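You operate a simulated robot arm through the tools that you are given. There is no shell and no other tool.

You are at the controls of a simulated robot arm. One attempt, no reset.

## Task
Blot the line on the pink pad, lay the pad on the mat and set the gold weight on it.
Fine: the blotter goes back. Set down upright: blotter, weight.

The check looks at the end state, three seconds after you hand in, the way a careful person would. Anything else that was tipped, shoved, dropped, spilled or broken makes it a failure.

## Robot
A 6-joint arm with a three-finger gripper, fixed in place. Base frame: the origin is at the foot of the arm, x ahead of it, y to its left, z up. Units: cm, rad, N and s.
Its first joint turns from -2.897 to 2.897 rad. Payload 4.89 kg.
Tool frame: the origin (TCP) lies between the finger pads and is the grasp point; the fingertips stand 3 cm ahead of it; z points along the fingers, y is the line along which they close. Largest opening 16.4 cm; the body of the gripper starts 12.5 cm behind the TCP.
Orientation is that of the tool frame in the base frame, as [roll, pitch, yaw] about the fixed x, y, z axes, in that order (R = Rz(yaw) Ry(pitch) Rx(roll)). With the fingers straight down and closing along the base's y, the tool's x points along the base's -x, its y along +y and its z along -z.

## Interface
- The arm moves only by the tool send_rows. Its arguments are lists of equal length, an entry for each row: "dp": the shift along the tool's x, y, z in cm, a list of three; "rotation": the turn, a rotation vector about the tool's x, y, z in rad, a list of three; "grip": the opening, from 0 (shut) to 1 (fully open). In form: {"dp": [[x, y, z], ...], "rotation": [[wx, wy, wz], ...], "grip": [grip, ...]}. A call has 1 to 20 rows; each row is the pose to reach, as a shift and turn from the pose commanded when the call began, along the tool's axes at that moment. A row lasts 0.2 s, in which the tool goes at most 5 cm and 0.15 rad; a call with a longer step from one row to the next is refused whole, and so is a gripper value outside its range. A pose out of reach is approached as far as the arm can. The call stops where the force on the tool passes 40 N (or 10 N more than at its start, if that is more) or the arm is blocked; 0.2 s more then pass. The fingers move at their own pace (about 10.8 cm/s each) and stop on an object; they squeeze with about 28 N. The grip force told is the motor's: it shows also when the fingers shut on nothing. Time passes only in rows, and 0.2 s behind the last, so rows that repeat a pose let the fingers close. It gives the time, the measured TCP pose, the force on the tool (base axes), the opening and the grip force at its end, in the units of the frame above (readings bear some noise), with the torque about the TCP (base axes, N m) and any sound that the robot's microphone picked up.
- Cameras (640 x 400 px; columns grow to the right, rows downward): "scene" is fixed at [22.01, 65.03, 147.2]; the picture's right is [-1.00, -0.01, 0.00], its down [-0.00, 0.33, -0.95] and it looks along [0.01, -0.95, -0.33] (base axes); focal length 332 px, centre (320, 200). "wrist" rides on the gripper at [7.6, -0.2, -15.2] in the tool frame; the picture's right is [0.02, 1.00, 0.00], its down [-0.88, 0.02, -0.47] and it looks along [-0.47, 0.01, 0.88] (tool axes); focal length 247 px, centre (320, 200). There is no depth. A picture from a camera that has moved, and an enlarged one, comes with that camera's place and axes in the base frame and with its lens.
- camera(camera): a new picture of that camera. It takes no simulated time.
- raise_lower(by): slides the trunk up (or, below 0, down) by that many cm; the arm rides with it, the base frame stays. It gives what a move gives, with no picture.
- enlarge(camera, box): a new picture of the part [left, top, right, bottom] of that camera's present view, enlarged. It takes no simulated time.
- hand_in(): hands the job in; it is judged then, once.

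Places have to be worked out from the pictures, the camera data and where the tool is seen. Open the gripper and draw the arm clear of the work before you hand the job in, unless the task says otherwise.

The tools are called as name(argument=value, ...) on one line, values as JSON. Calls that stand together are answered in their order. send_rows: Moves the arm, as the interface text tells. Its arguments: {"type":"object","properties":{"dp":{"type":"array"},"rotation":{"type":"array"},"grip":{"type":"array"}},"required":["dp","rotation","grip"]} The other tools are called the same way: raise_lower (by) slides the trunk up or down; camera (camera) takes a picture; enlarge (camera, box) takes an enlarged picture of a part of a camera's view; hand_in () hands the job in.

At the start:

```text
time: 0.0
ee_pos: [6.26, -54.35, 106.72]
orientation: [3.141, -0.001, -3.141]
contact_force: [0.5, 0.1, -0.6]
moment: [0.03, -0.01, 0.0]
finger_gap: 16.38
finger_force: 0.1
trunk travel left (down, up): [-17.5, 21.5]
```

scene: 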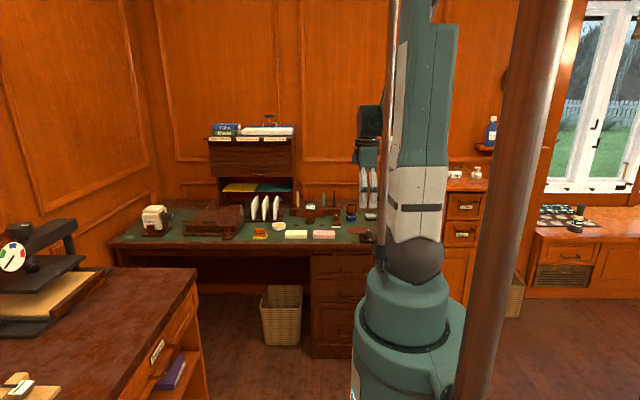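
wrist: 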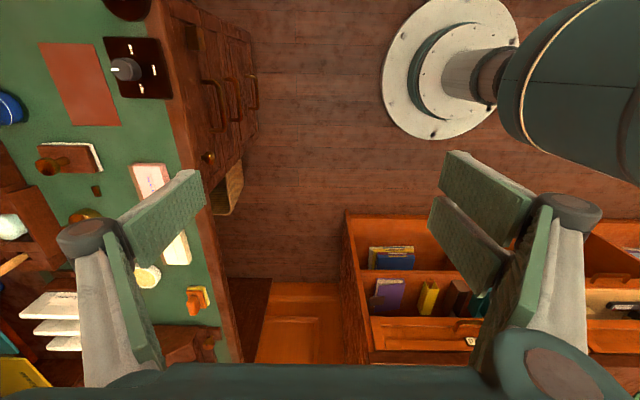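

I start by looking closer at the desk from both cameras to find the pad, blotter, mat and weight.

enlarge(camera="scene", box=[220, 180, 400, 290])

enlarge(camera="wrist", box=[0, 0, 260, 200])

enlarge(camera="wrist", box=[0, 150, 260, 370])

```text
3.56 times, centred on (310, 235) of scene
camera zoom: at [22.01, 65.03, 147.2], right [-1.0, -0.01, 0.0], down [0.0, 0.33, -0.95], along [0.01, -0.95, -0.33], focal length 1180 px, centre (356, 76)
```

zoom: 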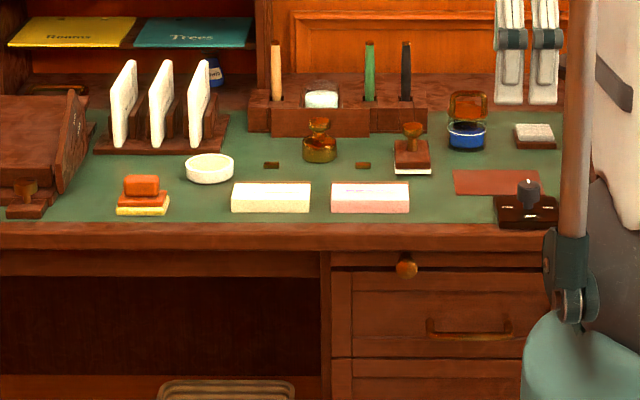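

```text
2.00 times, centred on (130, 100) of wrist
camera zoom: at [-1.46, -54.65, 121.89], right [-0.02, 1.0, 0.0], down [0.88, 0.02, 0.47], along [0.47, 0.01, -0.88], focal length 494 px, centre (700, 400)
```

zoom: 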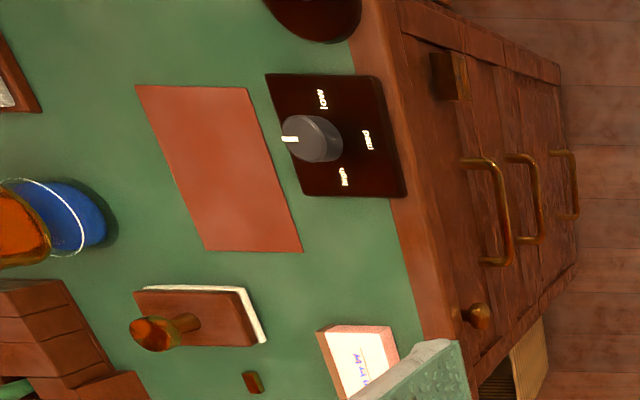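

```text
1.82 times, centred on (130, 260) of wrist
camera zoom: at [-1.46, -54.65, 121.89], right [-0.02, 1.0, 0.0], down [0.88, 0.02, 0.47], along [0.47, 0.01, -0.88], focal length 449 px, centre (666, 91)
```

zoom: 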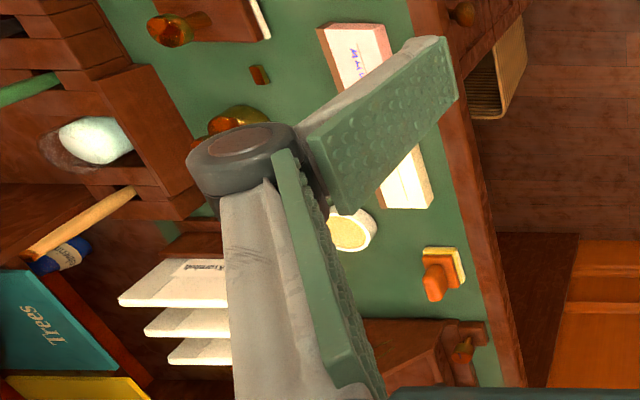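

The desk top works out near z≈74; the mat spans about x −4..9, y −101..−92, and the pink pad about x 16..27, y −92..−87. I move the open hand at height over the desk edge for a better view.

send_rows(dp=[[0, -4, 0], [0, -8, 0], [0, -12, 0], [0, -16, 0], [0, -20, 0], [0, -24, 0], [0, -26, 0], [0, -26, 0]], rotation=[[0, 0, 0], [0, 0, 0], [0, 0, 0], [0, 0, 0], [0, 0, 0], [0, 0, 0], [0, 0, 0], [0, 0, 0]], grip=[1, 1, 1, 1, 1, 1, 1, 1])

camera(camera="wrist")

camera(camera="scene")

```text
time: 1.8
ee_pos: [6.32, -80.56, 106.51]
orientation: [-3.14, 0.0, 3.141]
contact_force: [0.3, -0.7, -0.5]
moment: [0.11, 0.0, -0.01]
finger_gap: 16.42
finger_force: 0.0
trunk travel left (down, up): [-17.5, 21.5]
```

```text
taken
camera wrist: at [-1.35, -80.8, 121.75], right [-0.02, 1.0, 0.0], down [0.88, 0.02, 0.47], along [0.47, 0.01, -0.88], focal length 247 px, centre (320, 200)
```

wrist: 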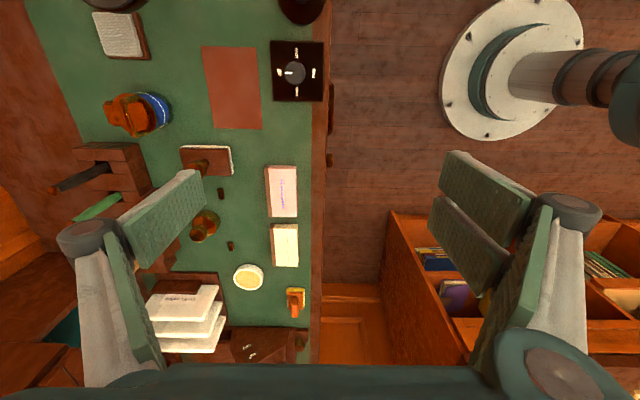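

```text
taken
```

scene: 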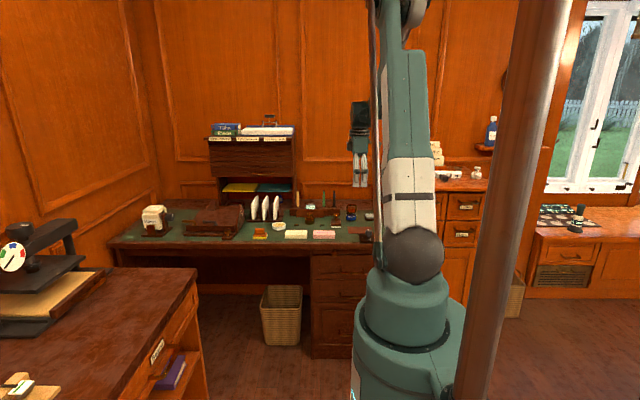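

The wrist camera now shows the whole working part of the desk. I enlarge it for detail and measurement.

enlarge(camera="wrist", box=[160, 120, 320, 220])

enlarge(camera="wrist", box=[160, 190, 320, 340])

enlarge(camera="wrist", box=[170, 20, 330, 140])

enlarge(camera="scene", box=[270, 195, 380, 255])

```text
4.00 times, centred on (240, 170) of wrist
camera zoom: at [-1.35, -80.8, 121.75], right [-0.02, 1.0, 0.0], down [0.88, 0.02, 0.47], along [0.47, 0.01, -0.88], focal length 988 px, centre (640, 320)
```

zoom: 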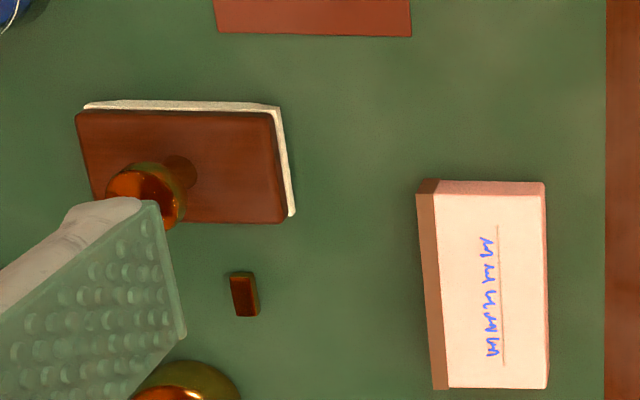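

```text
2.67 times, centred on (240, 265) of wrist
camera zoom: at [-1.35, -80.8, 121.75], right [-0.02, 1.0, 0.0], down [0.88, 0.02, 0.47], along [0.47, 0.01, -0.88], focal length 659 px, centre (533, 27)
```

zoom: 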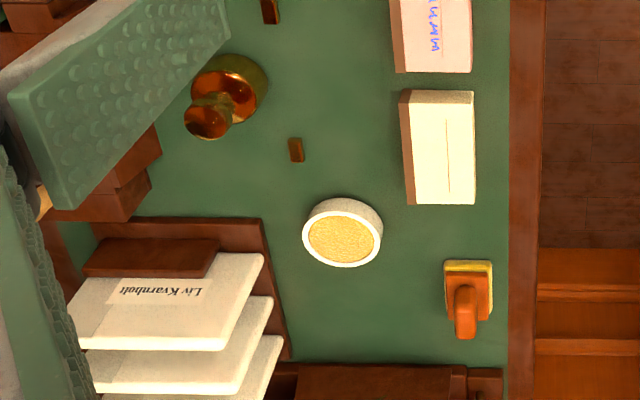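

```text
3.33 times, centred on (250, 80) of wrist
camera zoom: at [-1.35, -80.8, 121.75], right [-0.02, 1.0, 0.0], down [0.88, 0.02, 0.47], along [0.47, 0.01, -0.88], focal length 823 px, centre (553, 600)
```

zoom: 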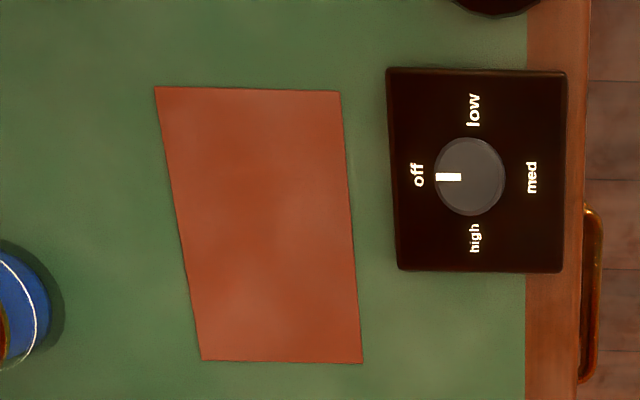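

```text
5.82 times, centred on (325, 225) of scene
camera zoom: at [22.01, 65.03, 147.2], right [-1.0, -0.01, 0.0], down [0.0, 0.33, -0.95], along [0.01, -0.95, -0.33], focal length 1931 px, centre (291, 54)
```

zoom: 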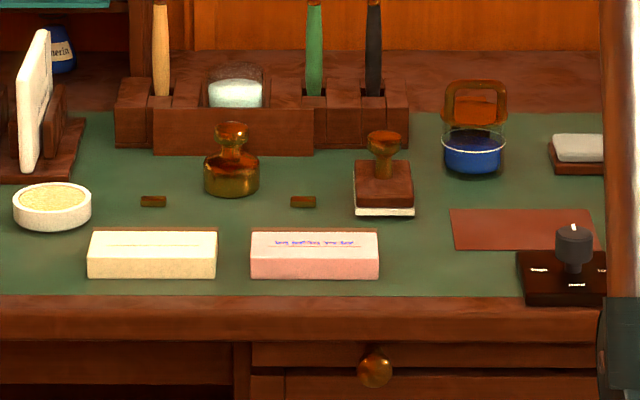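

Blotter knob ≈ (15.1, −102.5), weight ≈ (29.4, −105.5), mat centre ≈ (2.4, −96), pad centre ≈ (21.3, −88.2), with the line about 7 cm long in x. I turn the tool a quarter turn so that the fingers close along x and the camera looks outward.

send_rows(dp=[[0, 0, 0], [0, 0, 0], [0, 0, 0], [0, 0, 0], [0, 0, 0], [0, 0, 0], [0, 0, 0], [0, 0, 0], [0, 0, 0], [0, 0, 0], [0, 0, 0], [0, 0, 0]], rotation=[[0, 0, 0.14], [0, 0, 0.28], [0, 0, 0.42], [0, 0, 0.56], [0, 0, 0.7], [0, 0, 0.84], [0, 0, 0.98], [0, 0, 1.12], [0, 0, 1.26], [0, 0, 1.4], [0, 0, 1.5708], [0, 0, 1.5708]], grip=[1, 1, 1, 1, 1, 1, 1, 1, 1, 1, 1, 1])

camera(camera="wrist")

```text
refused: row 11 steps farther than a row can; nothing moved
```

```text
taken
camera wrist: at [-1.35, -80.8, 121.75], right [-0.02, 1.0, 0.0], down [0.88, 0.02, 0.47], along [0.47, 0.01, -0.88], focal length 247 px, centre (320, 200)
```

wrist: 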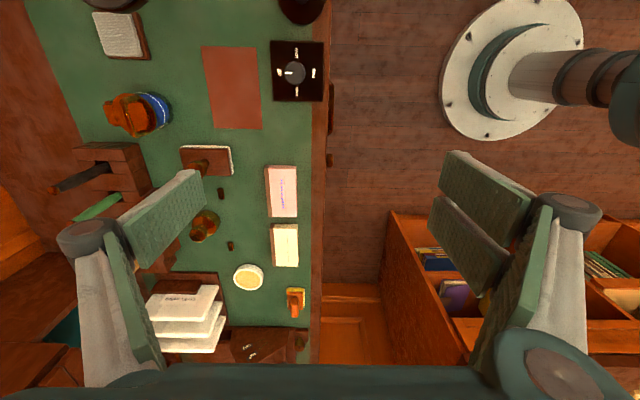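

The last turn step was too long; I send the same turn with even steps of 0.143 rad.

send_rows(dp=[[0, 0, 0], [0, 0, 0], [0, 0, 0], [0, 0, 0], [0, 0, 0], [0, 0, 0], [0, 0, 0], [0, 0, 0], [0, 0, 0], [0, 0, 0], [0, 0, 0], [0, 0, 0]], rotation=[[0, 0, 0.143], [0, 0, 0.286], [0, 0, 0.429], [0, 0, 0.572], [0, 0, 0.715], [0, 0, 0.858], [0, 0, 1.0], [0, 0, 1.143], [0, 0, 1.286], [0, 0, 1.428], [0, 0, 1.5708], [0, 0, 1.5708]], grip=[1, 1, 1, 1, 1, 1, 1, 1, 1, 1, 1, 1])

camera(camera="wrist")

```text
time: 4.4
ee_pos: [6.22, -80.52, 106.66]
orientation: [-3.14, -0.001, 1.57]
contact_force: [0.2, 0.2, 0.2]
moment: [0.0, -0.01, -0.01]
finger_gap: 16.37
finger_force: 0.1
trunk travel left (down, up): [-17.5, 21.5]
```

```text
taken
camera wrist: at [6.08, -72.83, 121.87], right [1.0, 0.02, 0.0], down [0.02, -0.88, 0.47], along [0.01, -0.47, -0.88], focal length 247 px, centre (320, 200)
```

wrist: 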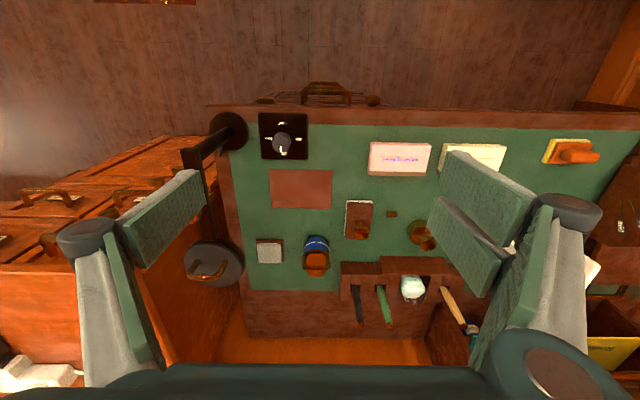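

The view is now outward over the desk. I move toward the blotter at a safe height (≈z 95) to test how far the vertical tool reaches.

send_rows(dp=[[-3, 2, 2], [-6, 4, 4], [-9, 6, 6], [-12, 8, 8], [-15, 8.9, 10], [-18, 8.9, 11.5], [-20, 8.9, 11.5], [-22, 8.9, 11.5], [-22, 8.9, 11.5]], rotation=[[0, 0, 0], [0, 0, 0], [0, 0, 0], [0, 0, 0], [0, 0, 0], [0, 0, 0], [0, 0, 0], [0, 0, 0], [0, 0, 0]], grip=[0.5, 0.5, 0.5, 0.5, 0.5, 0.5, 0.5, 0.5, 0.5])

camera(camera="wrist")

camera(camera="scene")

```text
time: 6.4
ee_pos: [15.24, -102.34, 94.98]
orientation: [-3.141, 0.001, 1.571]
contact_force: [1.2, -0.6, -0.1]
moment: [-0.01, 0.0, 0.0]
finger_gap: 8.19
finger_force: 0.1
trunk travel left (down, up): [-17.5, 21.5]
```

```text
taken
camera wrist: at [15.01, -94.81, 110.14], right [1.0, 0.02, 0.0], down [0.02, -0.88, 0.47], along [0.01, -0.47, -0.88], focal length 247 px, centre (320, 200)
```

wrist: 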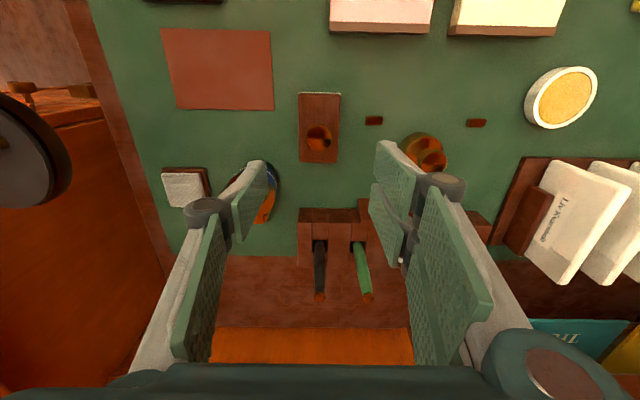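

```text
taken
```

scene: 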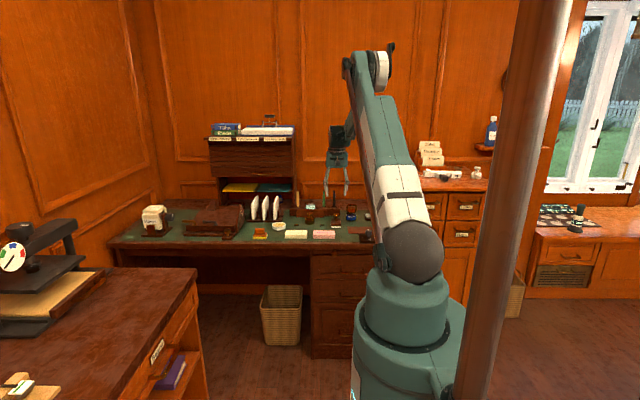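

The vertical tool got to (15.2, −102.3, 95), and lowering the trunk would carry this same arm posture straight down. I zoom in to refine the knob and weight positions.

enlarge(camera="wrist", box=[260, 70, 400, 190])

enlarge(camera="wrist", box=[350, 90, 510, 220])

enlarge(camera="scene", box=[280, 120, 380, 250])

```text
3.33 times, centred on (330, 130) of wrist
camera zoom: at [15.01, -94.81, 110.14], right [1.0, 0.02, 0.0], down [0.02, -0.88, 0.47], along [0.01, -0.47, -0.88], focal length 823 px, centre (287, 433)
```

zoom: 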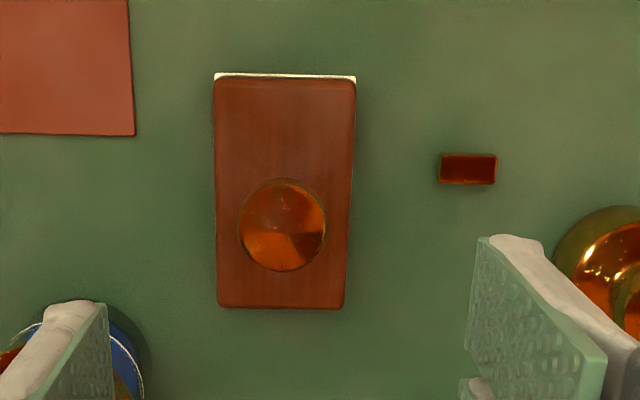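

```text
3.08 times, centred on (430, 155) of wrist
camera zoom: at [15.01, -94.81, 110.14], right [1.0, 0.02, 0.0], down [0.02, -0.88, 0.47], along [0.01, -0.47, -0.88], focal length 760 px, centre (-18, 338)
```

zoom: 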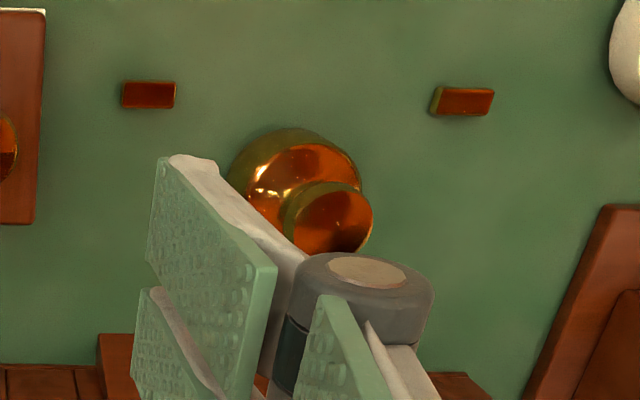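

```text
3.08 times, centred on (330, 185) of scene
camera zoom: at [22.01, 65.03, 147.2], right [-1.0, -0.01, 0.0], down [0.0, 0.33, -0.95], along [0.01, -0.95, -0.33], focal length 1021 px, centre (289, 246)
```

zoom: 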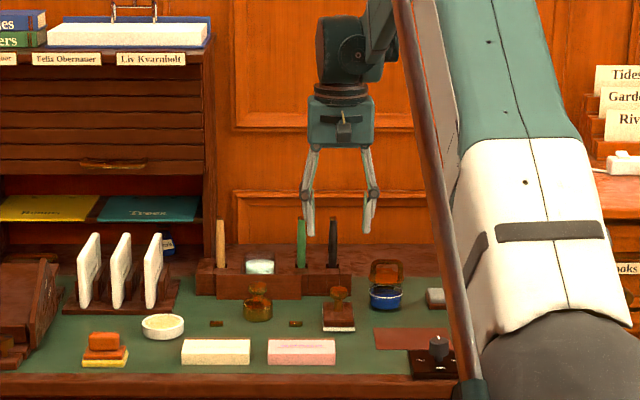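

Knob centre refines to about (15.0, −102.3, z≈79.7) with the block square to the axes. I nudge the hand over it, narrow the fingers and lower the trunk 12 cm as a first step.

send_rows(dp=[[0, -0.22, 0], [0, -0.22, 0], [0, -0.22, 0]], rotation=[[0, 0, 0], [0, 0, 0], [0, 0, 0]], grip=[0.4, 0.4, 0.4])

raise_lower(by=-11)

camera(camera="wrist")

enlarge(camera="scene", box=[280, 120, 380, 250])

```text
time: 7.2
ee_pos: [14.95, -102.25, 95.01]
orientation: [-3.141, 0.001, 1.57]
contact_force: [0.5, -0.7, -0.6]
moment: [-0.01, -0.02, 0.01]
finger_gap: 6.57
finger_force: 0.2
trunk travel left (down, up): [-17.5, 21.5]
```

```text
time: 8.6
ee_pos: [14.98, -102.36, 84.23]
orientation: [-3.141, 0.001, 1.571]
contact_force: [-0.1, 0.3, -0.6]
moment: [-0.03, 0.0, 0.02]
finger_gap: 6.52
finger_force: 0.0
trunk travel left (down, up): [-6.5, 32.5]
```

```text
taken
camera wrist: at [14.78, -94.78, 99.25], right [1.0, 0.02, 0.0], down [0.02, -0.88, 0.47], along [0.01, -0.47, -0.88], focal length 247 px, centre (320, 200)
```

wrist: 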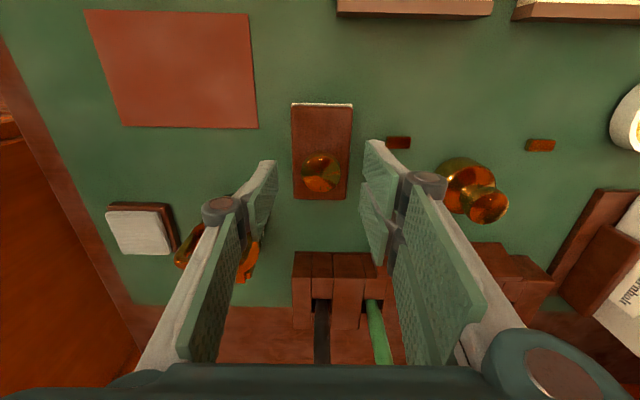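

```text
3.08 times, centred on (330, 185) of scene
camera zoom: at [22.01, 65.03, 147.2], right [-1.0, -0.01, 0.0], down [0.0, 0.33, -0.95], along [0.01, -0.95, -0.33], focal length 1021 px, centre (289, 246)
```

zoom: 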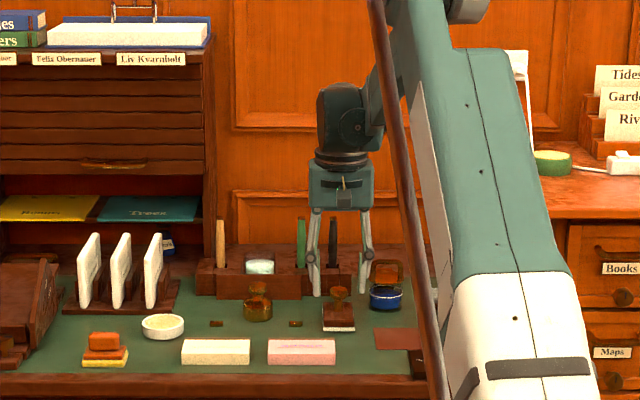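

The knob sits at about (15.0, −102.5) between the fingers. I descend 4.1 cm with the arm and close on the knob.

send_rows(dp=[[-0.1, 0, 1], [-0.15, 0, 2], [-0.15, 0, 3], [-0.15, 0, 4.1], [-0.15, 0, 4.1]], rotation=[[0, 0, 0], [0, 0, 0], [0, 0, 0], [0, 0, 0], [0, 0, 0]], grip=[0.4, 0.4, 0.4, 0.4, 0.4])

camera(camera="wrist")

enlarge(camera="scene", box=[300, 180, 380, 250])

```text
time: 9.8
ee_pos: [14.99, -102.73, 80.04]
orientation: [-3.141, 0.001, 1.57]
contact_force: [-0.8, -0.1, 0.3]
moment: [-0.03, 0.01, 0.01]
finger_gap: 6.54
finger_force: 0.1
trunk travel left (down, up): [-6.5, 32.5]
```

```text
taken
camera wrist: at [14.75, -94.98, 95.1], right [1.0, 0.02, 0.0], down [0.02, -0.88, 0.47], along [0.01, -0.47, -0.88], focal length 247 px, centre (320, 200)
```

wrist: 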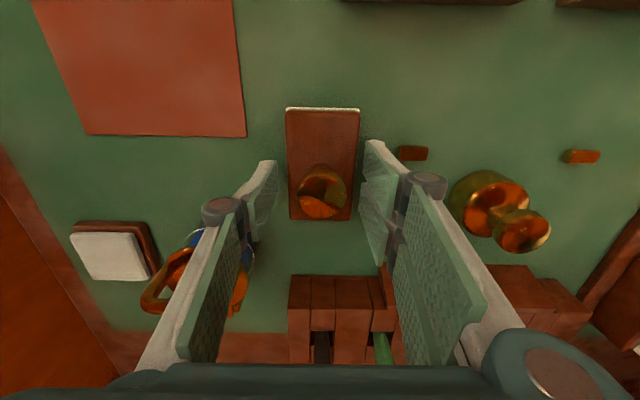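

```text
5.71 times, centred on (340, 215) of scene
camera zoom: at [22.01, 65.03, 147.2], right [-1.0, -0.01, 0.0], down [0.0, 0.33, -0.95], along [0.01, -0.95, -0.33], focal length 1897 px, centre (206, 114)
```

zoom: 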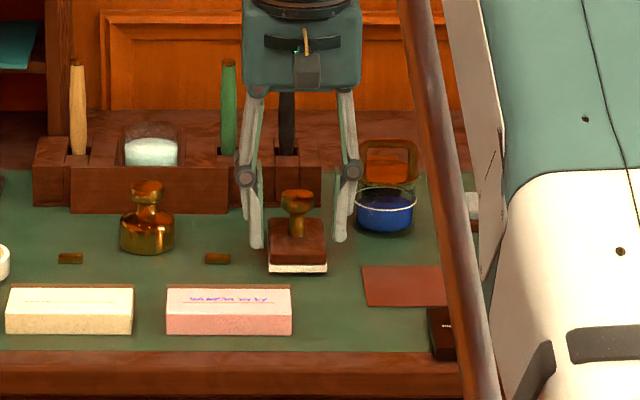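

Everything is lined up: the knob is midway between the fingers at the TCP height. I close on it.

send_rows(dp=[[0, 0, 0], [0, 0, 0], [0, 0, 0], [0, 0, 0], [0, 0, 0]], rotation=[[0, 0, 0], [0, 0, 0], [0, 0, 0], [0, 0, 0], [0, 0, 0]], grip=[0.25, 0.15, 0.1, 0.1, 0.1])

camera(camera="wrist")

```text
time: 11.0
ee_pos: [14.96, -102.69, 79.97]
orientation: [3.14, 0.001, 1.571]
contact_force: [1.0, -0.4, -0.5]
moment: [-0.01, -0.04, 0.04]
finger_gap: 5.36
finger_force: 27.9
trunk travel left (down, up): [-6.5, 32.5]
```

```text
taken
camera wrist: at [14.75, -94.99, 95.12], right [1.0, 0.02, 0.0], down [0.02, -0.88, 0.47], along [0.01, -0.47, -0.88], focal length 247 px, centre (320, 200)
```

wrist: 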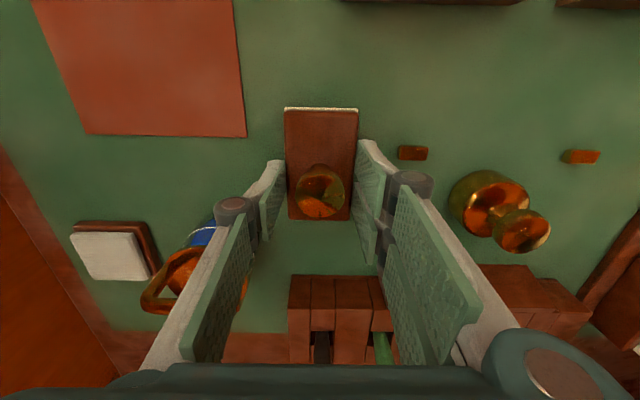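

The fingers stopped at 5.36 cm, which is the width of the wooden block, so the tips are only just catching the block's sides. I look closely before deciding how deep to grip.

enlarge(camera="scene", box=[325, 205, 365, 235])

enlarge(camera="wrist", box=[250, 90, 390, 240])

```text
13.33 times, centred on (345, 220) of scene
camera zoom: at [22.01, 65.03, 147.2], right [-1.0, -0.01, 0.0], down [0.0, 0.33, -0.95], along [0.01, -0.95, -0.33], focal length 4426 px, centre (-13, -67)
```

zoom: 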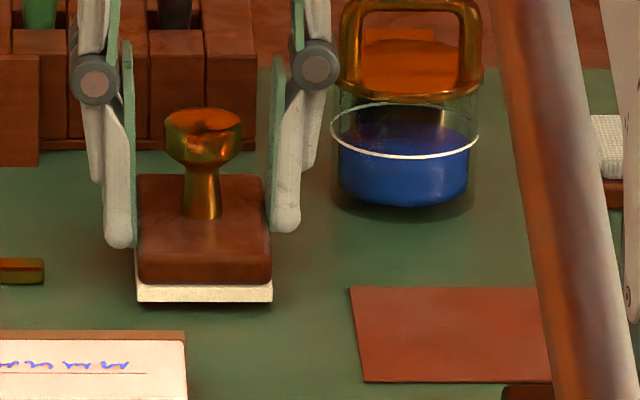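

```text
2.67 times, centred on (320, 165) of wrist
camera zoom: at [14.75, -94.99, 95.12], right [1.0, 0.02, 0.0], down [0.02, -0.88, 0.47], along [0.01, -0.47, -0.88], focal length 659 px, centre (320, 293)
```

zoom: 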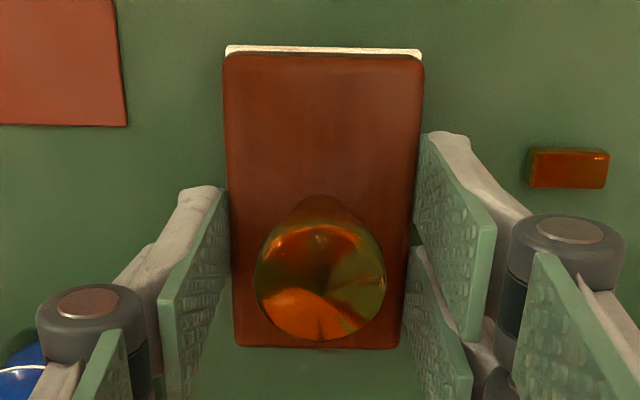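

The desk seems nearer z≈75, so the block's top is about 77.2 and the overlap is slight. I reopen, go 0.9 cm lower and grip the block's wooden sides properly.

send_rows(dp=[[0, 0, 0], [0, 0, 0], [0, 0, 0.5], [0, 0, 0.9], [0, 0, 0.9], [0, 0, 0.9], [0, 0, 0.9], [0, 0, 0.9]], rotation=[[0, 0, 0], [0, 0, 0], [0, 0, 0], [0, 0, 0], [0, 0, 0], [0, 0, 0], [0, 0, 0], [0, 0, 0]], grip=[0.4, 0.4, 0.4, 0.4, 0.25, 0.25, 0.25, 0.25])

camera(camera="wrist")

enlarge(camera="scene", box=[325, 205, 365, 235])

```text
time: 12.8
ee_pos: [15.07, -102.69, 79.16]
orientation: [-3.141, 0.0, 1.571]
contact_force: [0.5, -0.6, 0.0]
moment: [0.06, -0.03, -0.01]
finger_gap: 5.32
finger_force: 27.5
trunk travel left (down, up): [-6.5, 32.5]
```

```text
taken
camera wrist: at [14.7, -95.02, 94.19], right [1.0, 0.02, 0.0], down [0.02, -0.88, 0.47], along [0.01, -0.47, -0.88], focal length 247 px, centre (320, 200)
```

wrist: 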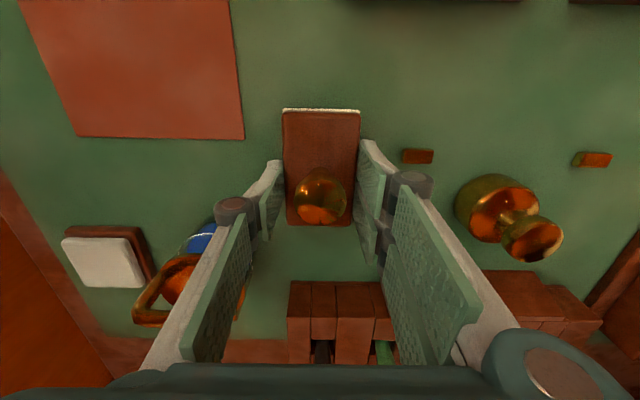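

```text
13.33 times, centred on (345, 220) of scene
camera zoom: at [22.01, 65.03, 147.2], right [-1.0, -0.01, 0.0], down [0.0, 0.33, -0.95], along [0.01, -0.95, -0.33], focal length 4426 px, centre (-13, -67)
```

zoom: 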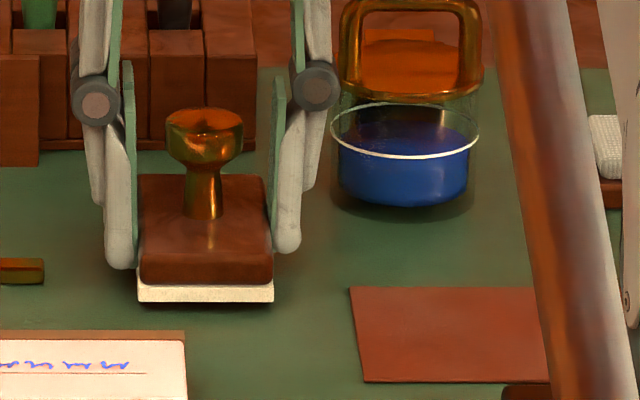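

The grip is now firm on the block's wood at TCP (15.0, −102.7, 79.1), which I note for the return. I lift 10 cm and carry it over the pad, turning it back a quarter turn so its long side runs along the line.

send_rows(dp=[[0, 0, -2], [0, 0, -5], [0, 0, -9], [0, 0, -11], [1, 0.5, -11], [3, 1.1, -11], [5, 1.8, -11], [7, 2.5, -11], [9, 3.5, -11], [11, 4.5, -11], [12.5, 5.2, -11], [14, 6, -11], [14.7, 6.3, -11], [14.7, 6.3, -11], [14.7, 6.3, -11], [14.7, 6.3, -11], [14.7, 6.3, -11]], rotation=[[0, 0, 0], [0, 0, 0], [0, 0, 0], [0, 0, 0], [0, 0, -0.14], [0, 0, -0.28], [0, 0, -0.42], [0, 0, -0.56], [0, 0, -0.7], [0, 0, -0.84], [0, 0, -0.98], [0, 0, -1.12], [0, 0, -1.26], [0, 0, -1.4], [0, 0, -1.5], [0, 0, -1.5708], [0, 0, -1.5708]], grip=[0.25, 0.25, 0.25, 0.25, 0.25, 0.25, 0.25, 0.25, 0.25, 0.25, 0.25, 0.25, 0.25, 0.25, 0.25, 0.25, 0.25])

camera(camera="wrist")

enlarge(camera="scene", box=[280, 180, 380, 250])

```text
time: 16.4
ee_pos: [21.25, -87.89, 90.15]
orientation: [-3.141, -0.001, -3.139]
contact_force: [-0.1, 0.2, 1.4]
moment: [-0.02, 0.01, 0.01]
finger_gap: 4.11
finger_force: 0.0
trunk travel left (down, up): [-6.5, 32.5]
```

```text
taken
camera wrist: at [13.62, -88.04, 105.24], right [-0.02, 1.0, 0.0], down [0.88, 0.02, 0.47], along [0.47, 0.01, -0.88], focal length 247 px, centre (320, 200)
```

wrist: 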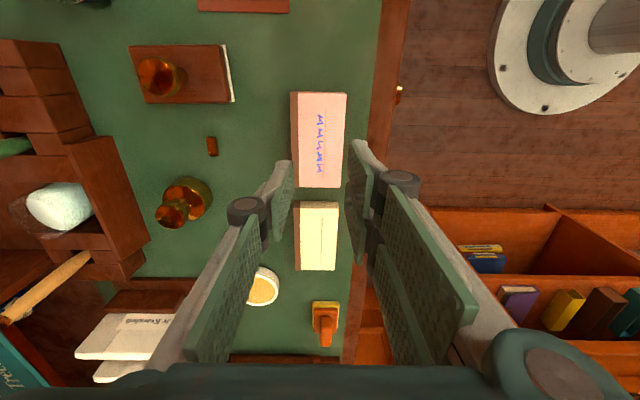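

```text
5.71 times, centred on (330, 215) of scene
camera zoom: at [22.01, 65.03, 147.2], right [-1.0, -0.01, 0.0], down [0.0, 0.33, -0.95], along [0.01, -0.95, -0.33], focal length 1897 px, centre (263, 114)
```

zoom: 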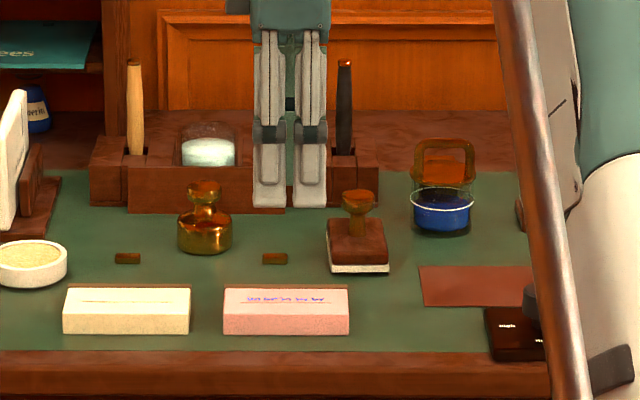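

The fingers shut to 4.1 cm, so the block slipped out at the start of the lift. The blotter still stands at its place, shifted a few mm, so I measure its present pose.

enlarge(camera="wrist", box=[110, 20, 270, 130])

enlarge(camera="wrist", box=[270, 80, 370, 200])

enlarge(camera="scene", box=[310, 205, 350, 235])

```text
3.64 times, centred on (190, 75) of wrist
camera zoom: at [13.62, -88.04, 105.24], right [-0.02, 1.0, 0.0], down [0.88, 0.02, 0.47], along [0.47, 0.01, -0.88], focal length 898 px, centre (793, 654)
```

zoom: 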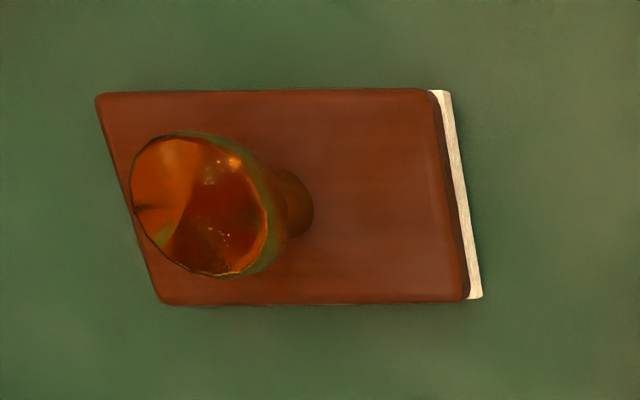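

```text
3.33 times, centred on (320, 140) of wrist
camera zoom: at [13.62, -88.04, 105.24], right [-0.02, 1.0, 0.0], down [0.88, 0.02, 0.47], along [0.47, 0.01, -0.88], focal length 823 px, centre (320, 400)
```

zoom: 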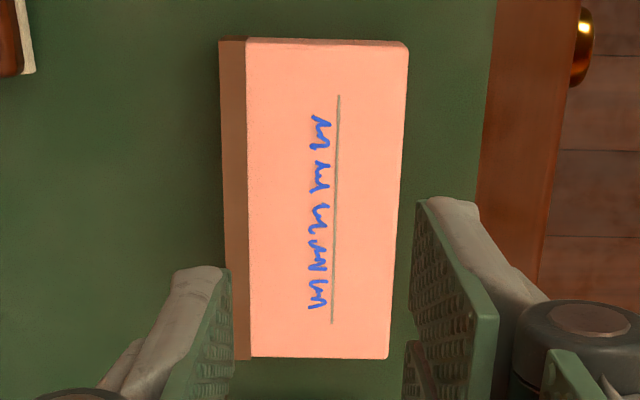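

```text
13.33 times, centred on (330, 220) of scene
camera zoom: at [22.01, 65.03, 147.2], right [-1.0, -0.01, 0.0], down [0.0, 0.33, -0.95], along [0.01, -0.95, -0.33], focal length 4426 px, centre (187, -67)
```

zoom: 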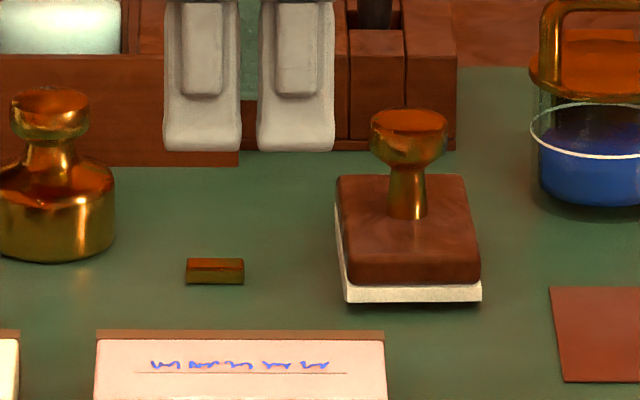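

The pad and line stand at y≈−88, x 18.1..24.7. The blotter now has its knob at about (14.85, −102.5) and is turned about 2°. I go back over it with the turned tool, this time to grip the knob head itself with the tips just clear of the block.

send_rows(dp=[[0.6, -1.3, 0], [1.2, -2.6, 0], [1.8, -3.9, 0], [2.4, -5.2, 0], [3, -6.5, 0], [3.6, -7.8, 0], [4.2, -9.1, 0], [4.8, -10.4, 0], [5.4, -11.7, 0], [6, -13, 0], [6.4, -14.5, 0], [6.4, -14.5, 0]], rotation=[[0, 0, 0.143], [0, 0, 0.286], [0, 0, 0.429], [0, 0, 0.572], [0, 0, 0.715], [0, 0, 0.858], [0, 0, 1.0], [0, 0, 1.143], [0, 0, 1.286], [0, 0, 1.428], [0, 0, 1.5708], [0, 0, 1.5708]], grip=[0.3, 0.35, 0.35, 0.35, 0.35, 0.35, 0.35, 0.35, 0.35, 0.35, 0.35, 0.35])

camera(camera="wrist")

enlarge(camera="wrist", box=[250, 80, 390, 220])

```text
time: 19.0
ee_pos: [14.75, -102.39, 90.17]
orientation: [-3.141, 0.0, 1.57]
contact_force: [1.0, 0.5, 0.1]
moment: [0.03, 0.02, -0.01]
finger_gap: 5.74
finger_force: 0.0
trunk travel left (down, up): [-6.5, 32.5]
```

```text
taken
camera wrist: at [14.68, -94.77, 105.21], right [1.0, 0.02, 0.0], down [0.02, -0.88, 0.47], along [0.01, -0.47, -0.88], focal length 247 px, centre (320, 200)
```

wrist: 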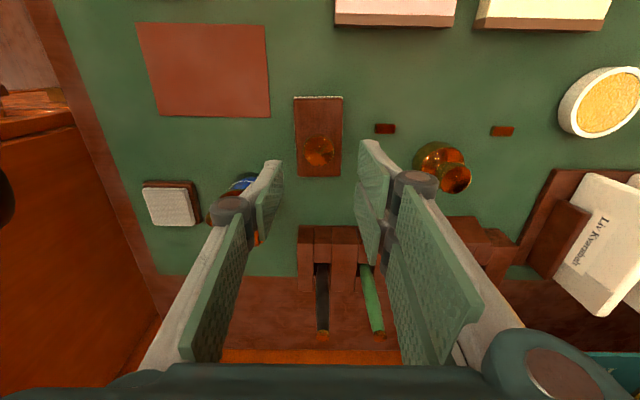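

```text
2.86 times, centred on (320, 150) of wrist
camera zoom: at [14.68, -94.77, 105.21], right [1.0, 0.02, 0.0], down [0.02, -0.88, 0.47], along [0.01, -0.47, -0.88], focal length 706 px, centre (320, 343)
```

zoom: 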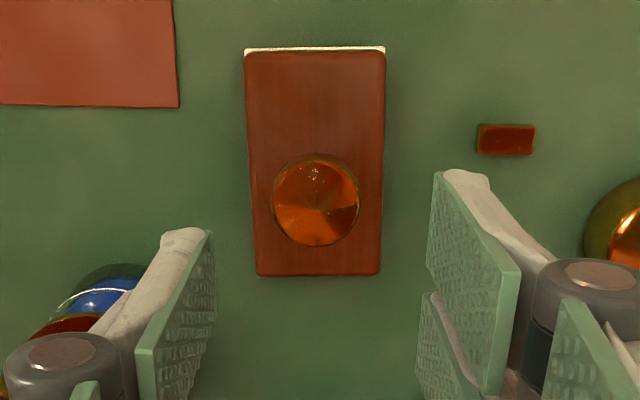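

The knob is about 0.2 cm to the −x side of the hand. I correct, descend so the tips stay just above the block (TCP z≈80.8), then close fully on the knob head.

send_rows(dp=[[0.1, -0.17, 3], [0.1, -0.17, 6], [0.1, -0.17, 8], [0.1, -0.17, 9.35], [0.1, -0.17, 9.35], [0.1, -0.17, 9.35], [0.1, -0.17, 9.35], [0.1, -0.17, 9.35], [0.1, -0.17, 9.35]], rotation=[[0, 0, 0], [0, 0, 0], [0, 0, 0], [0, 0, 0], [0, 0, 0], [0, 0, 0], [0, 0, 0], [0, 0, 0], [0, 0, 0]], grip=[0.35, 0.35, 0.35, 0.35, 0.35, 0.2, 0.1, 0, 0])

camera(camera="wrist")

enlarge(camera="scene", box=[325, 205, 365, 235])

```text
time: 21.0
ee_pos: [14.82, -102.22, 80.61]
orientation: [3.141, -0.001, 1.572]
contact_force: [0.4, -0.3, -0.4]
moment: [0.04, -0.02, -0.07]
finger_gap: 2.79
finger_force: 27.9
trunk travel left (down, up): [-6.5, 32.5]
```

```text
taken
camera wrist: at [14.59, -94.59, 95.77], right [1.0, 0.02, 0.0], down [0.02, -0.88, 0.47], along [0.01, -0.47, -0.88], focal length 247 px, centre (320, 200)
```

wrist: 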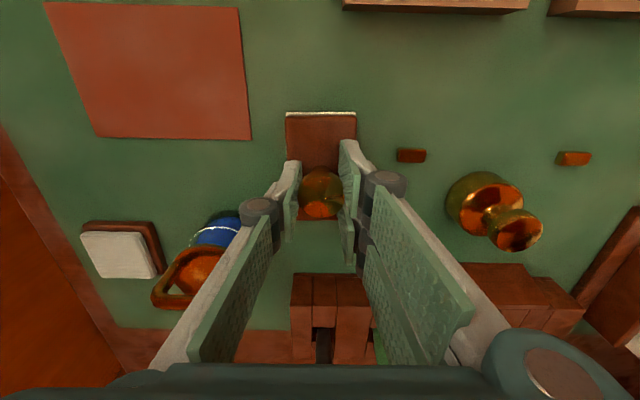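

```text
13.33 times, centred on (345, 220) of scene
camera zoom: at [22.01, 65.03, 147.2], right [-1.0, -0.01, 0.0], down [0.0, 0.33, -0.95], along [0.01, -0.95, -0.33], focal length 4426 px, centre (-13, -67)
```

zoom: 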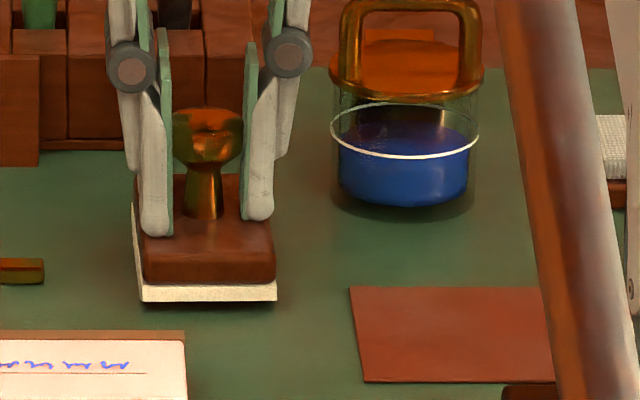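

The fingers hold the knob head at 2.79 cm with full force. I lift slowly by 1.5 cm and check it comes along.

send_rows(dp=[[0, 0, -0.2], [0, 0, -0.5], [0, 0, -0.9], [0, 0, -1.5], [0, 0, -1.5]], rotation=[[0, 0, 0], [0, 0, 0], [0, 0, 0], [0, 0, 0], [0, 0, 0]], grip=[0, 0, 0, 0, 0])

enlarge(camera="scene", box=[325, 205, 365, 235])

camera(camera="wrist")

```text
time: 22.2
ee_pos: [14.74, -102.31, 82.2]
orientation: [3.141, -0.001, 1.571]
contact_force: [0.3, -0.2, -1.5]
moment: [0.0, -0.02, 0.0]
finger_gap: 2.78
finger_force: 27.3
trunk travel left (down, up): [-6.5, 32.5]
```

```text
13.33 times, centred on (345, 220) of scene
camera zoom: at [22.01, 65.03, 147.2], right [-1.0, -0.01, 0.0], down [0.0, 0.33, -0.95], along [0.01, -0.95, -0.33], focal length 4426 px, centre (-13, -67)
```

zoom: 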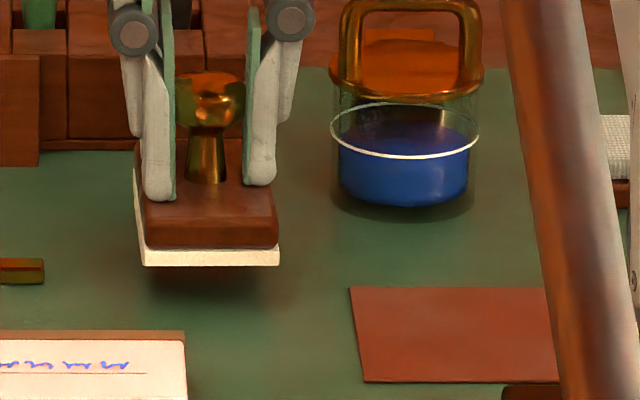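

```text
taken
camera wrist: at [14.51, -94.61, 97.31], right [1.0, 0.02, 0.0], down [0.02, -0.88, 0.47], along [0.01, -0.47, -0.88], focal length 247 px, centre (320, 200)
```

wrist: 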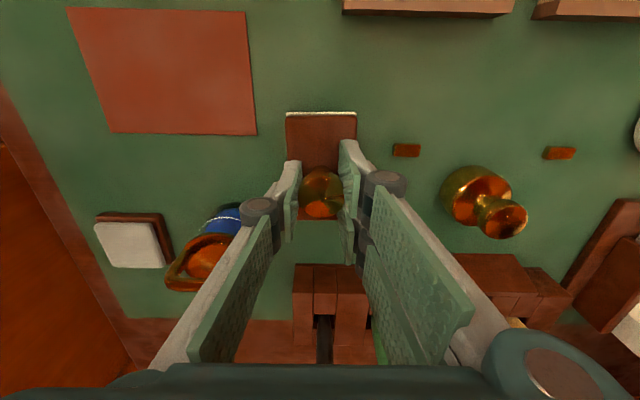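

The blotter comes up level, about 1.5 N. I lift on and carry it to above the line, turning it so its length runs along the writing.

send_rows(dp=[[0, 0, -1.5], [0, 0, -3.5], [0, 0, -6], [0.6, 0.3, -7], [2, 1, -7], [3.5, 1.6, -7], [5, 2.3, -7], [6.5, 3, -7], [8, 3.7, -7], [9.5, 4.4, -7], [11, 5.1, -7], [12.3, 5.7, -7], [13.3, 6.2, -7], [14.25, 6.55, -7], [14.25, 6.55, -7], [14.25, 6.55, -7]], rotation=[[0, 0, 0], [0, 0, 0], [0, 0, 0], [0, 0, -0.08], [0, 0, -0.21], [0, 0, -0.35], [0, 0, -0.49], [0, 0, -0.63], [0, 0, -0.77], [0, 0, -0.91], [0, 0, -1.05], [0, 0, -1.19], [0, 0, -1.33], [0, 0, -1.46], [0, 0, -1.5708], [0, 0, -1.5708]], grip=[0, 0, 0, 0, 0, 0, 0, 0, 0, 0, 0, 0, 0, 0, 0, 0])

camera(camera="wrist")

enlarge(camera="scene", box=[290, 180, 360, 250])

```text
time: 25.6
ee_pos: [21.23, -87.97, 89.31]
orientation: [-3.142, -0.001, -3.14]
contact_force: [0.4, 0.6, -1.4]
moment: [-0.03, -0.02, 0.03]
finger_gap: 2.71
finger_force: 27.9
trunk travel left (down, up): [-6.5, 32.5]
```

```text
taken
camera wrist: at [13.61, -88.24, 104.41], right [-0.02, 1.0, 0.0], down [0.88, 0.02, 0.47], along [0.47, 0.01, -0.88], focal length 247 px, centre (320, 200)
```

wrist: 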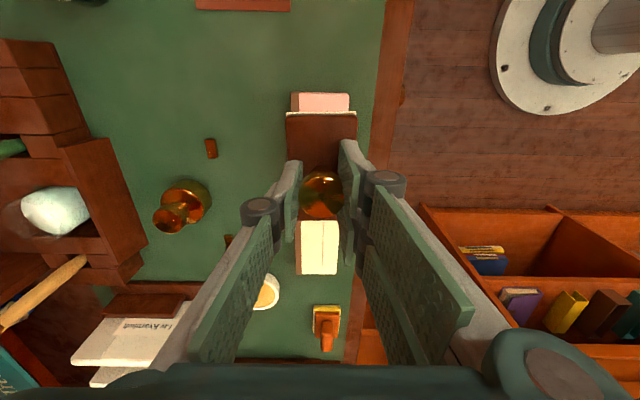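

```text
5.71 times, centred on (325, 215) of scene
camera zoom: at [22.01, 65.03, 147.2], right [-1.0, -0.01, 0.0], down [0.0, 0.33, -0.95], along [0.01, -0.95, -0.33], focal length 1897 px, centre (291, 114)
```

zoom: 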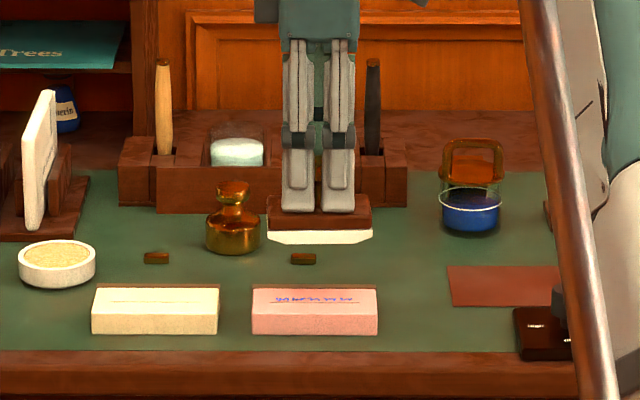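

The block covers the pad's writing in both directions. I descend to just above the pad (contact expected near TCP z≈83), then approach in small steps.

send_rows(dp=[[-0.1, 0, 2], [-0.2, 0, 4], [-0.2, 0, 5.2], [-0.2, 0, 5.6], [-0.2, 0, 5.6]], rotation=[[0, 0, 0], [0, 0, 0], [0, 0, 0], [0, 0, 0], [0, 0, 0]], grip=[0, 0, 0, 0, 0])

enlarge(camera="scene", box=[300, 205, 350, 245])

camera(camera="wrist")

```text
time: 26.8
ee_pos: [21.38, -88.0, 83.51]
orientation: [3.141, 0.0, 3.14]
contact_force: [0.7, 0.2, -1.4]
moment: [0.02, -0.01, -0.02]
finger_gap: 2.74
finger_force: 28.1
trunk travel left (down, up): [-6.5, 32.5]
```

```text
10.00 times, centred on (325, 225) of scene
camera zoom: at [22.01, 65.03, 147.2], right [-1.0, -0.01, 0.0], down [0.0, 0.33, -0.95], along [0.01, -0.95, -0.33], focal length 3320 px, centre (270, -50)
```

zoom: 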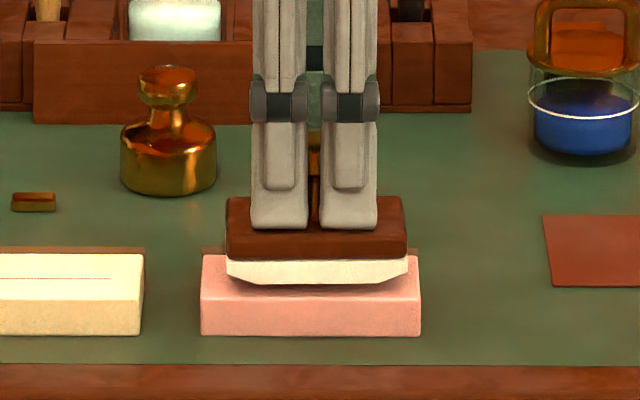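

```text
taken
camera wrist: at [13.72, -88.2, 98.69], right [-0.02, 1.0, 0.0], down [0.88, 0.02, 0.47], along [0.47, 0.01, -0.88], focal length 247 px, centre (320, 200)
```

wrist: 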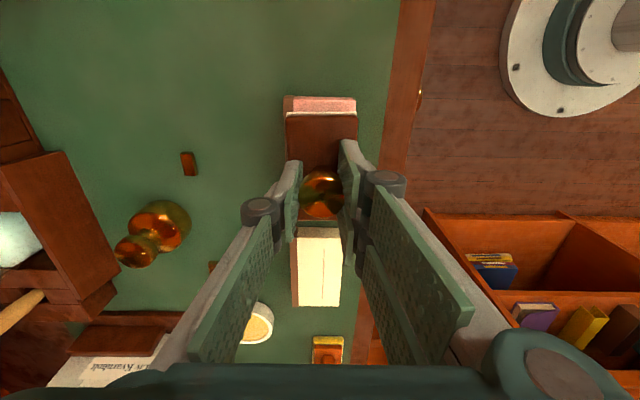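

The blotter's underside has slightly raised ends, so its flat part (~6 cm) is just short of the line; I will press in the middle and then a bit to each side. First a slow approach to contact.

send_rows(dp=[[0, 0, 0.15], [0, 0, 0.3], [0, 0, 0.45], [0, 0, 0.45]], rotation=[[0, 0, 0], [0, 0, 0], [0, 0, 0], [0, 0, 0]], grip=[0, 0, 0, 0])

enlarge(camera="scene", box=[310, 215, 350, 240])

```text
time: 27.8
ee_pos: [21.48, -87.9, 83.19]
orientation: [3.141, 0.0, 3.141]
contact_force: [0.6, 0.4, -0.8]
moment: [0.04, -0.04, 0.03]
finger_gap: 2.71
finger_force: 27.4
trunk travel left (down, up): [-6.5, 32.5]
```

```text
16.00 times, centred on (330, 228) of scene
camera zoom: at [22.01, 65.03, 147.2], right [-1.0, -0.01, 0.0], down [0.0, 0.33, -0.95], along [0.01, -0.95, -0.33], focal length 5311 px, centre (160, -240)
```

zoom: 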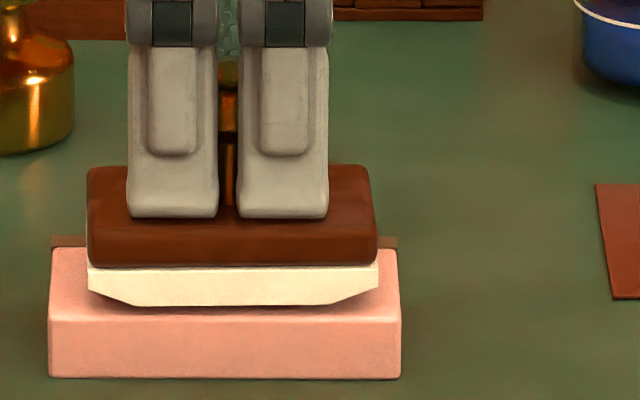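

No contact yet (still about −1 N). I continue down slowly.

send_rows(dp=[[0, 0, 0.1], [0, 0, 0.2], [0, 0, 0.3], [0, 0, 0.35], [0, 0, 0.35]], rotation=[[0, 0, 0], [0, 0, 0], [0, 0, 0], [0, 0, 0], [0, 0, 0]], grip=[0, 0, 0, 0, 0])

enlarge(camera="scene", box=[310, 215, 350, 240])

```text
time: 29.0
ee_pos: [21.51, -87.96, 82.96]
orientation: [3.142, 0.001, 3.141]
contact_force: [-0.3, 1.1, 1.7]
moment: [-0.08, 0.03, 0.01]
finger_gap: 2.68
finger_force: 28.1
trunk travel left (down, up): [-6.5, 32.5]
```

```text
16.00 times, centred on (330, 228) of scene
camera zoom: at [22.01, 65.03, 147.2], right [-1.0, -0.01, 0.0], down [0.0, 0.33, -0.95], along [0.01, -0.95, -0.33], focal length 5311 px, centre (160, -240)
```

zoom: 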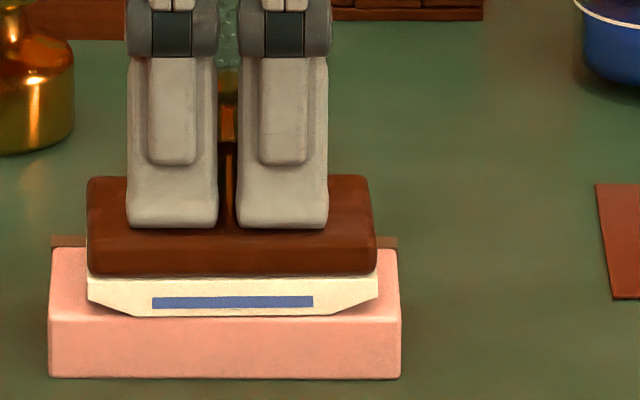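

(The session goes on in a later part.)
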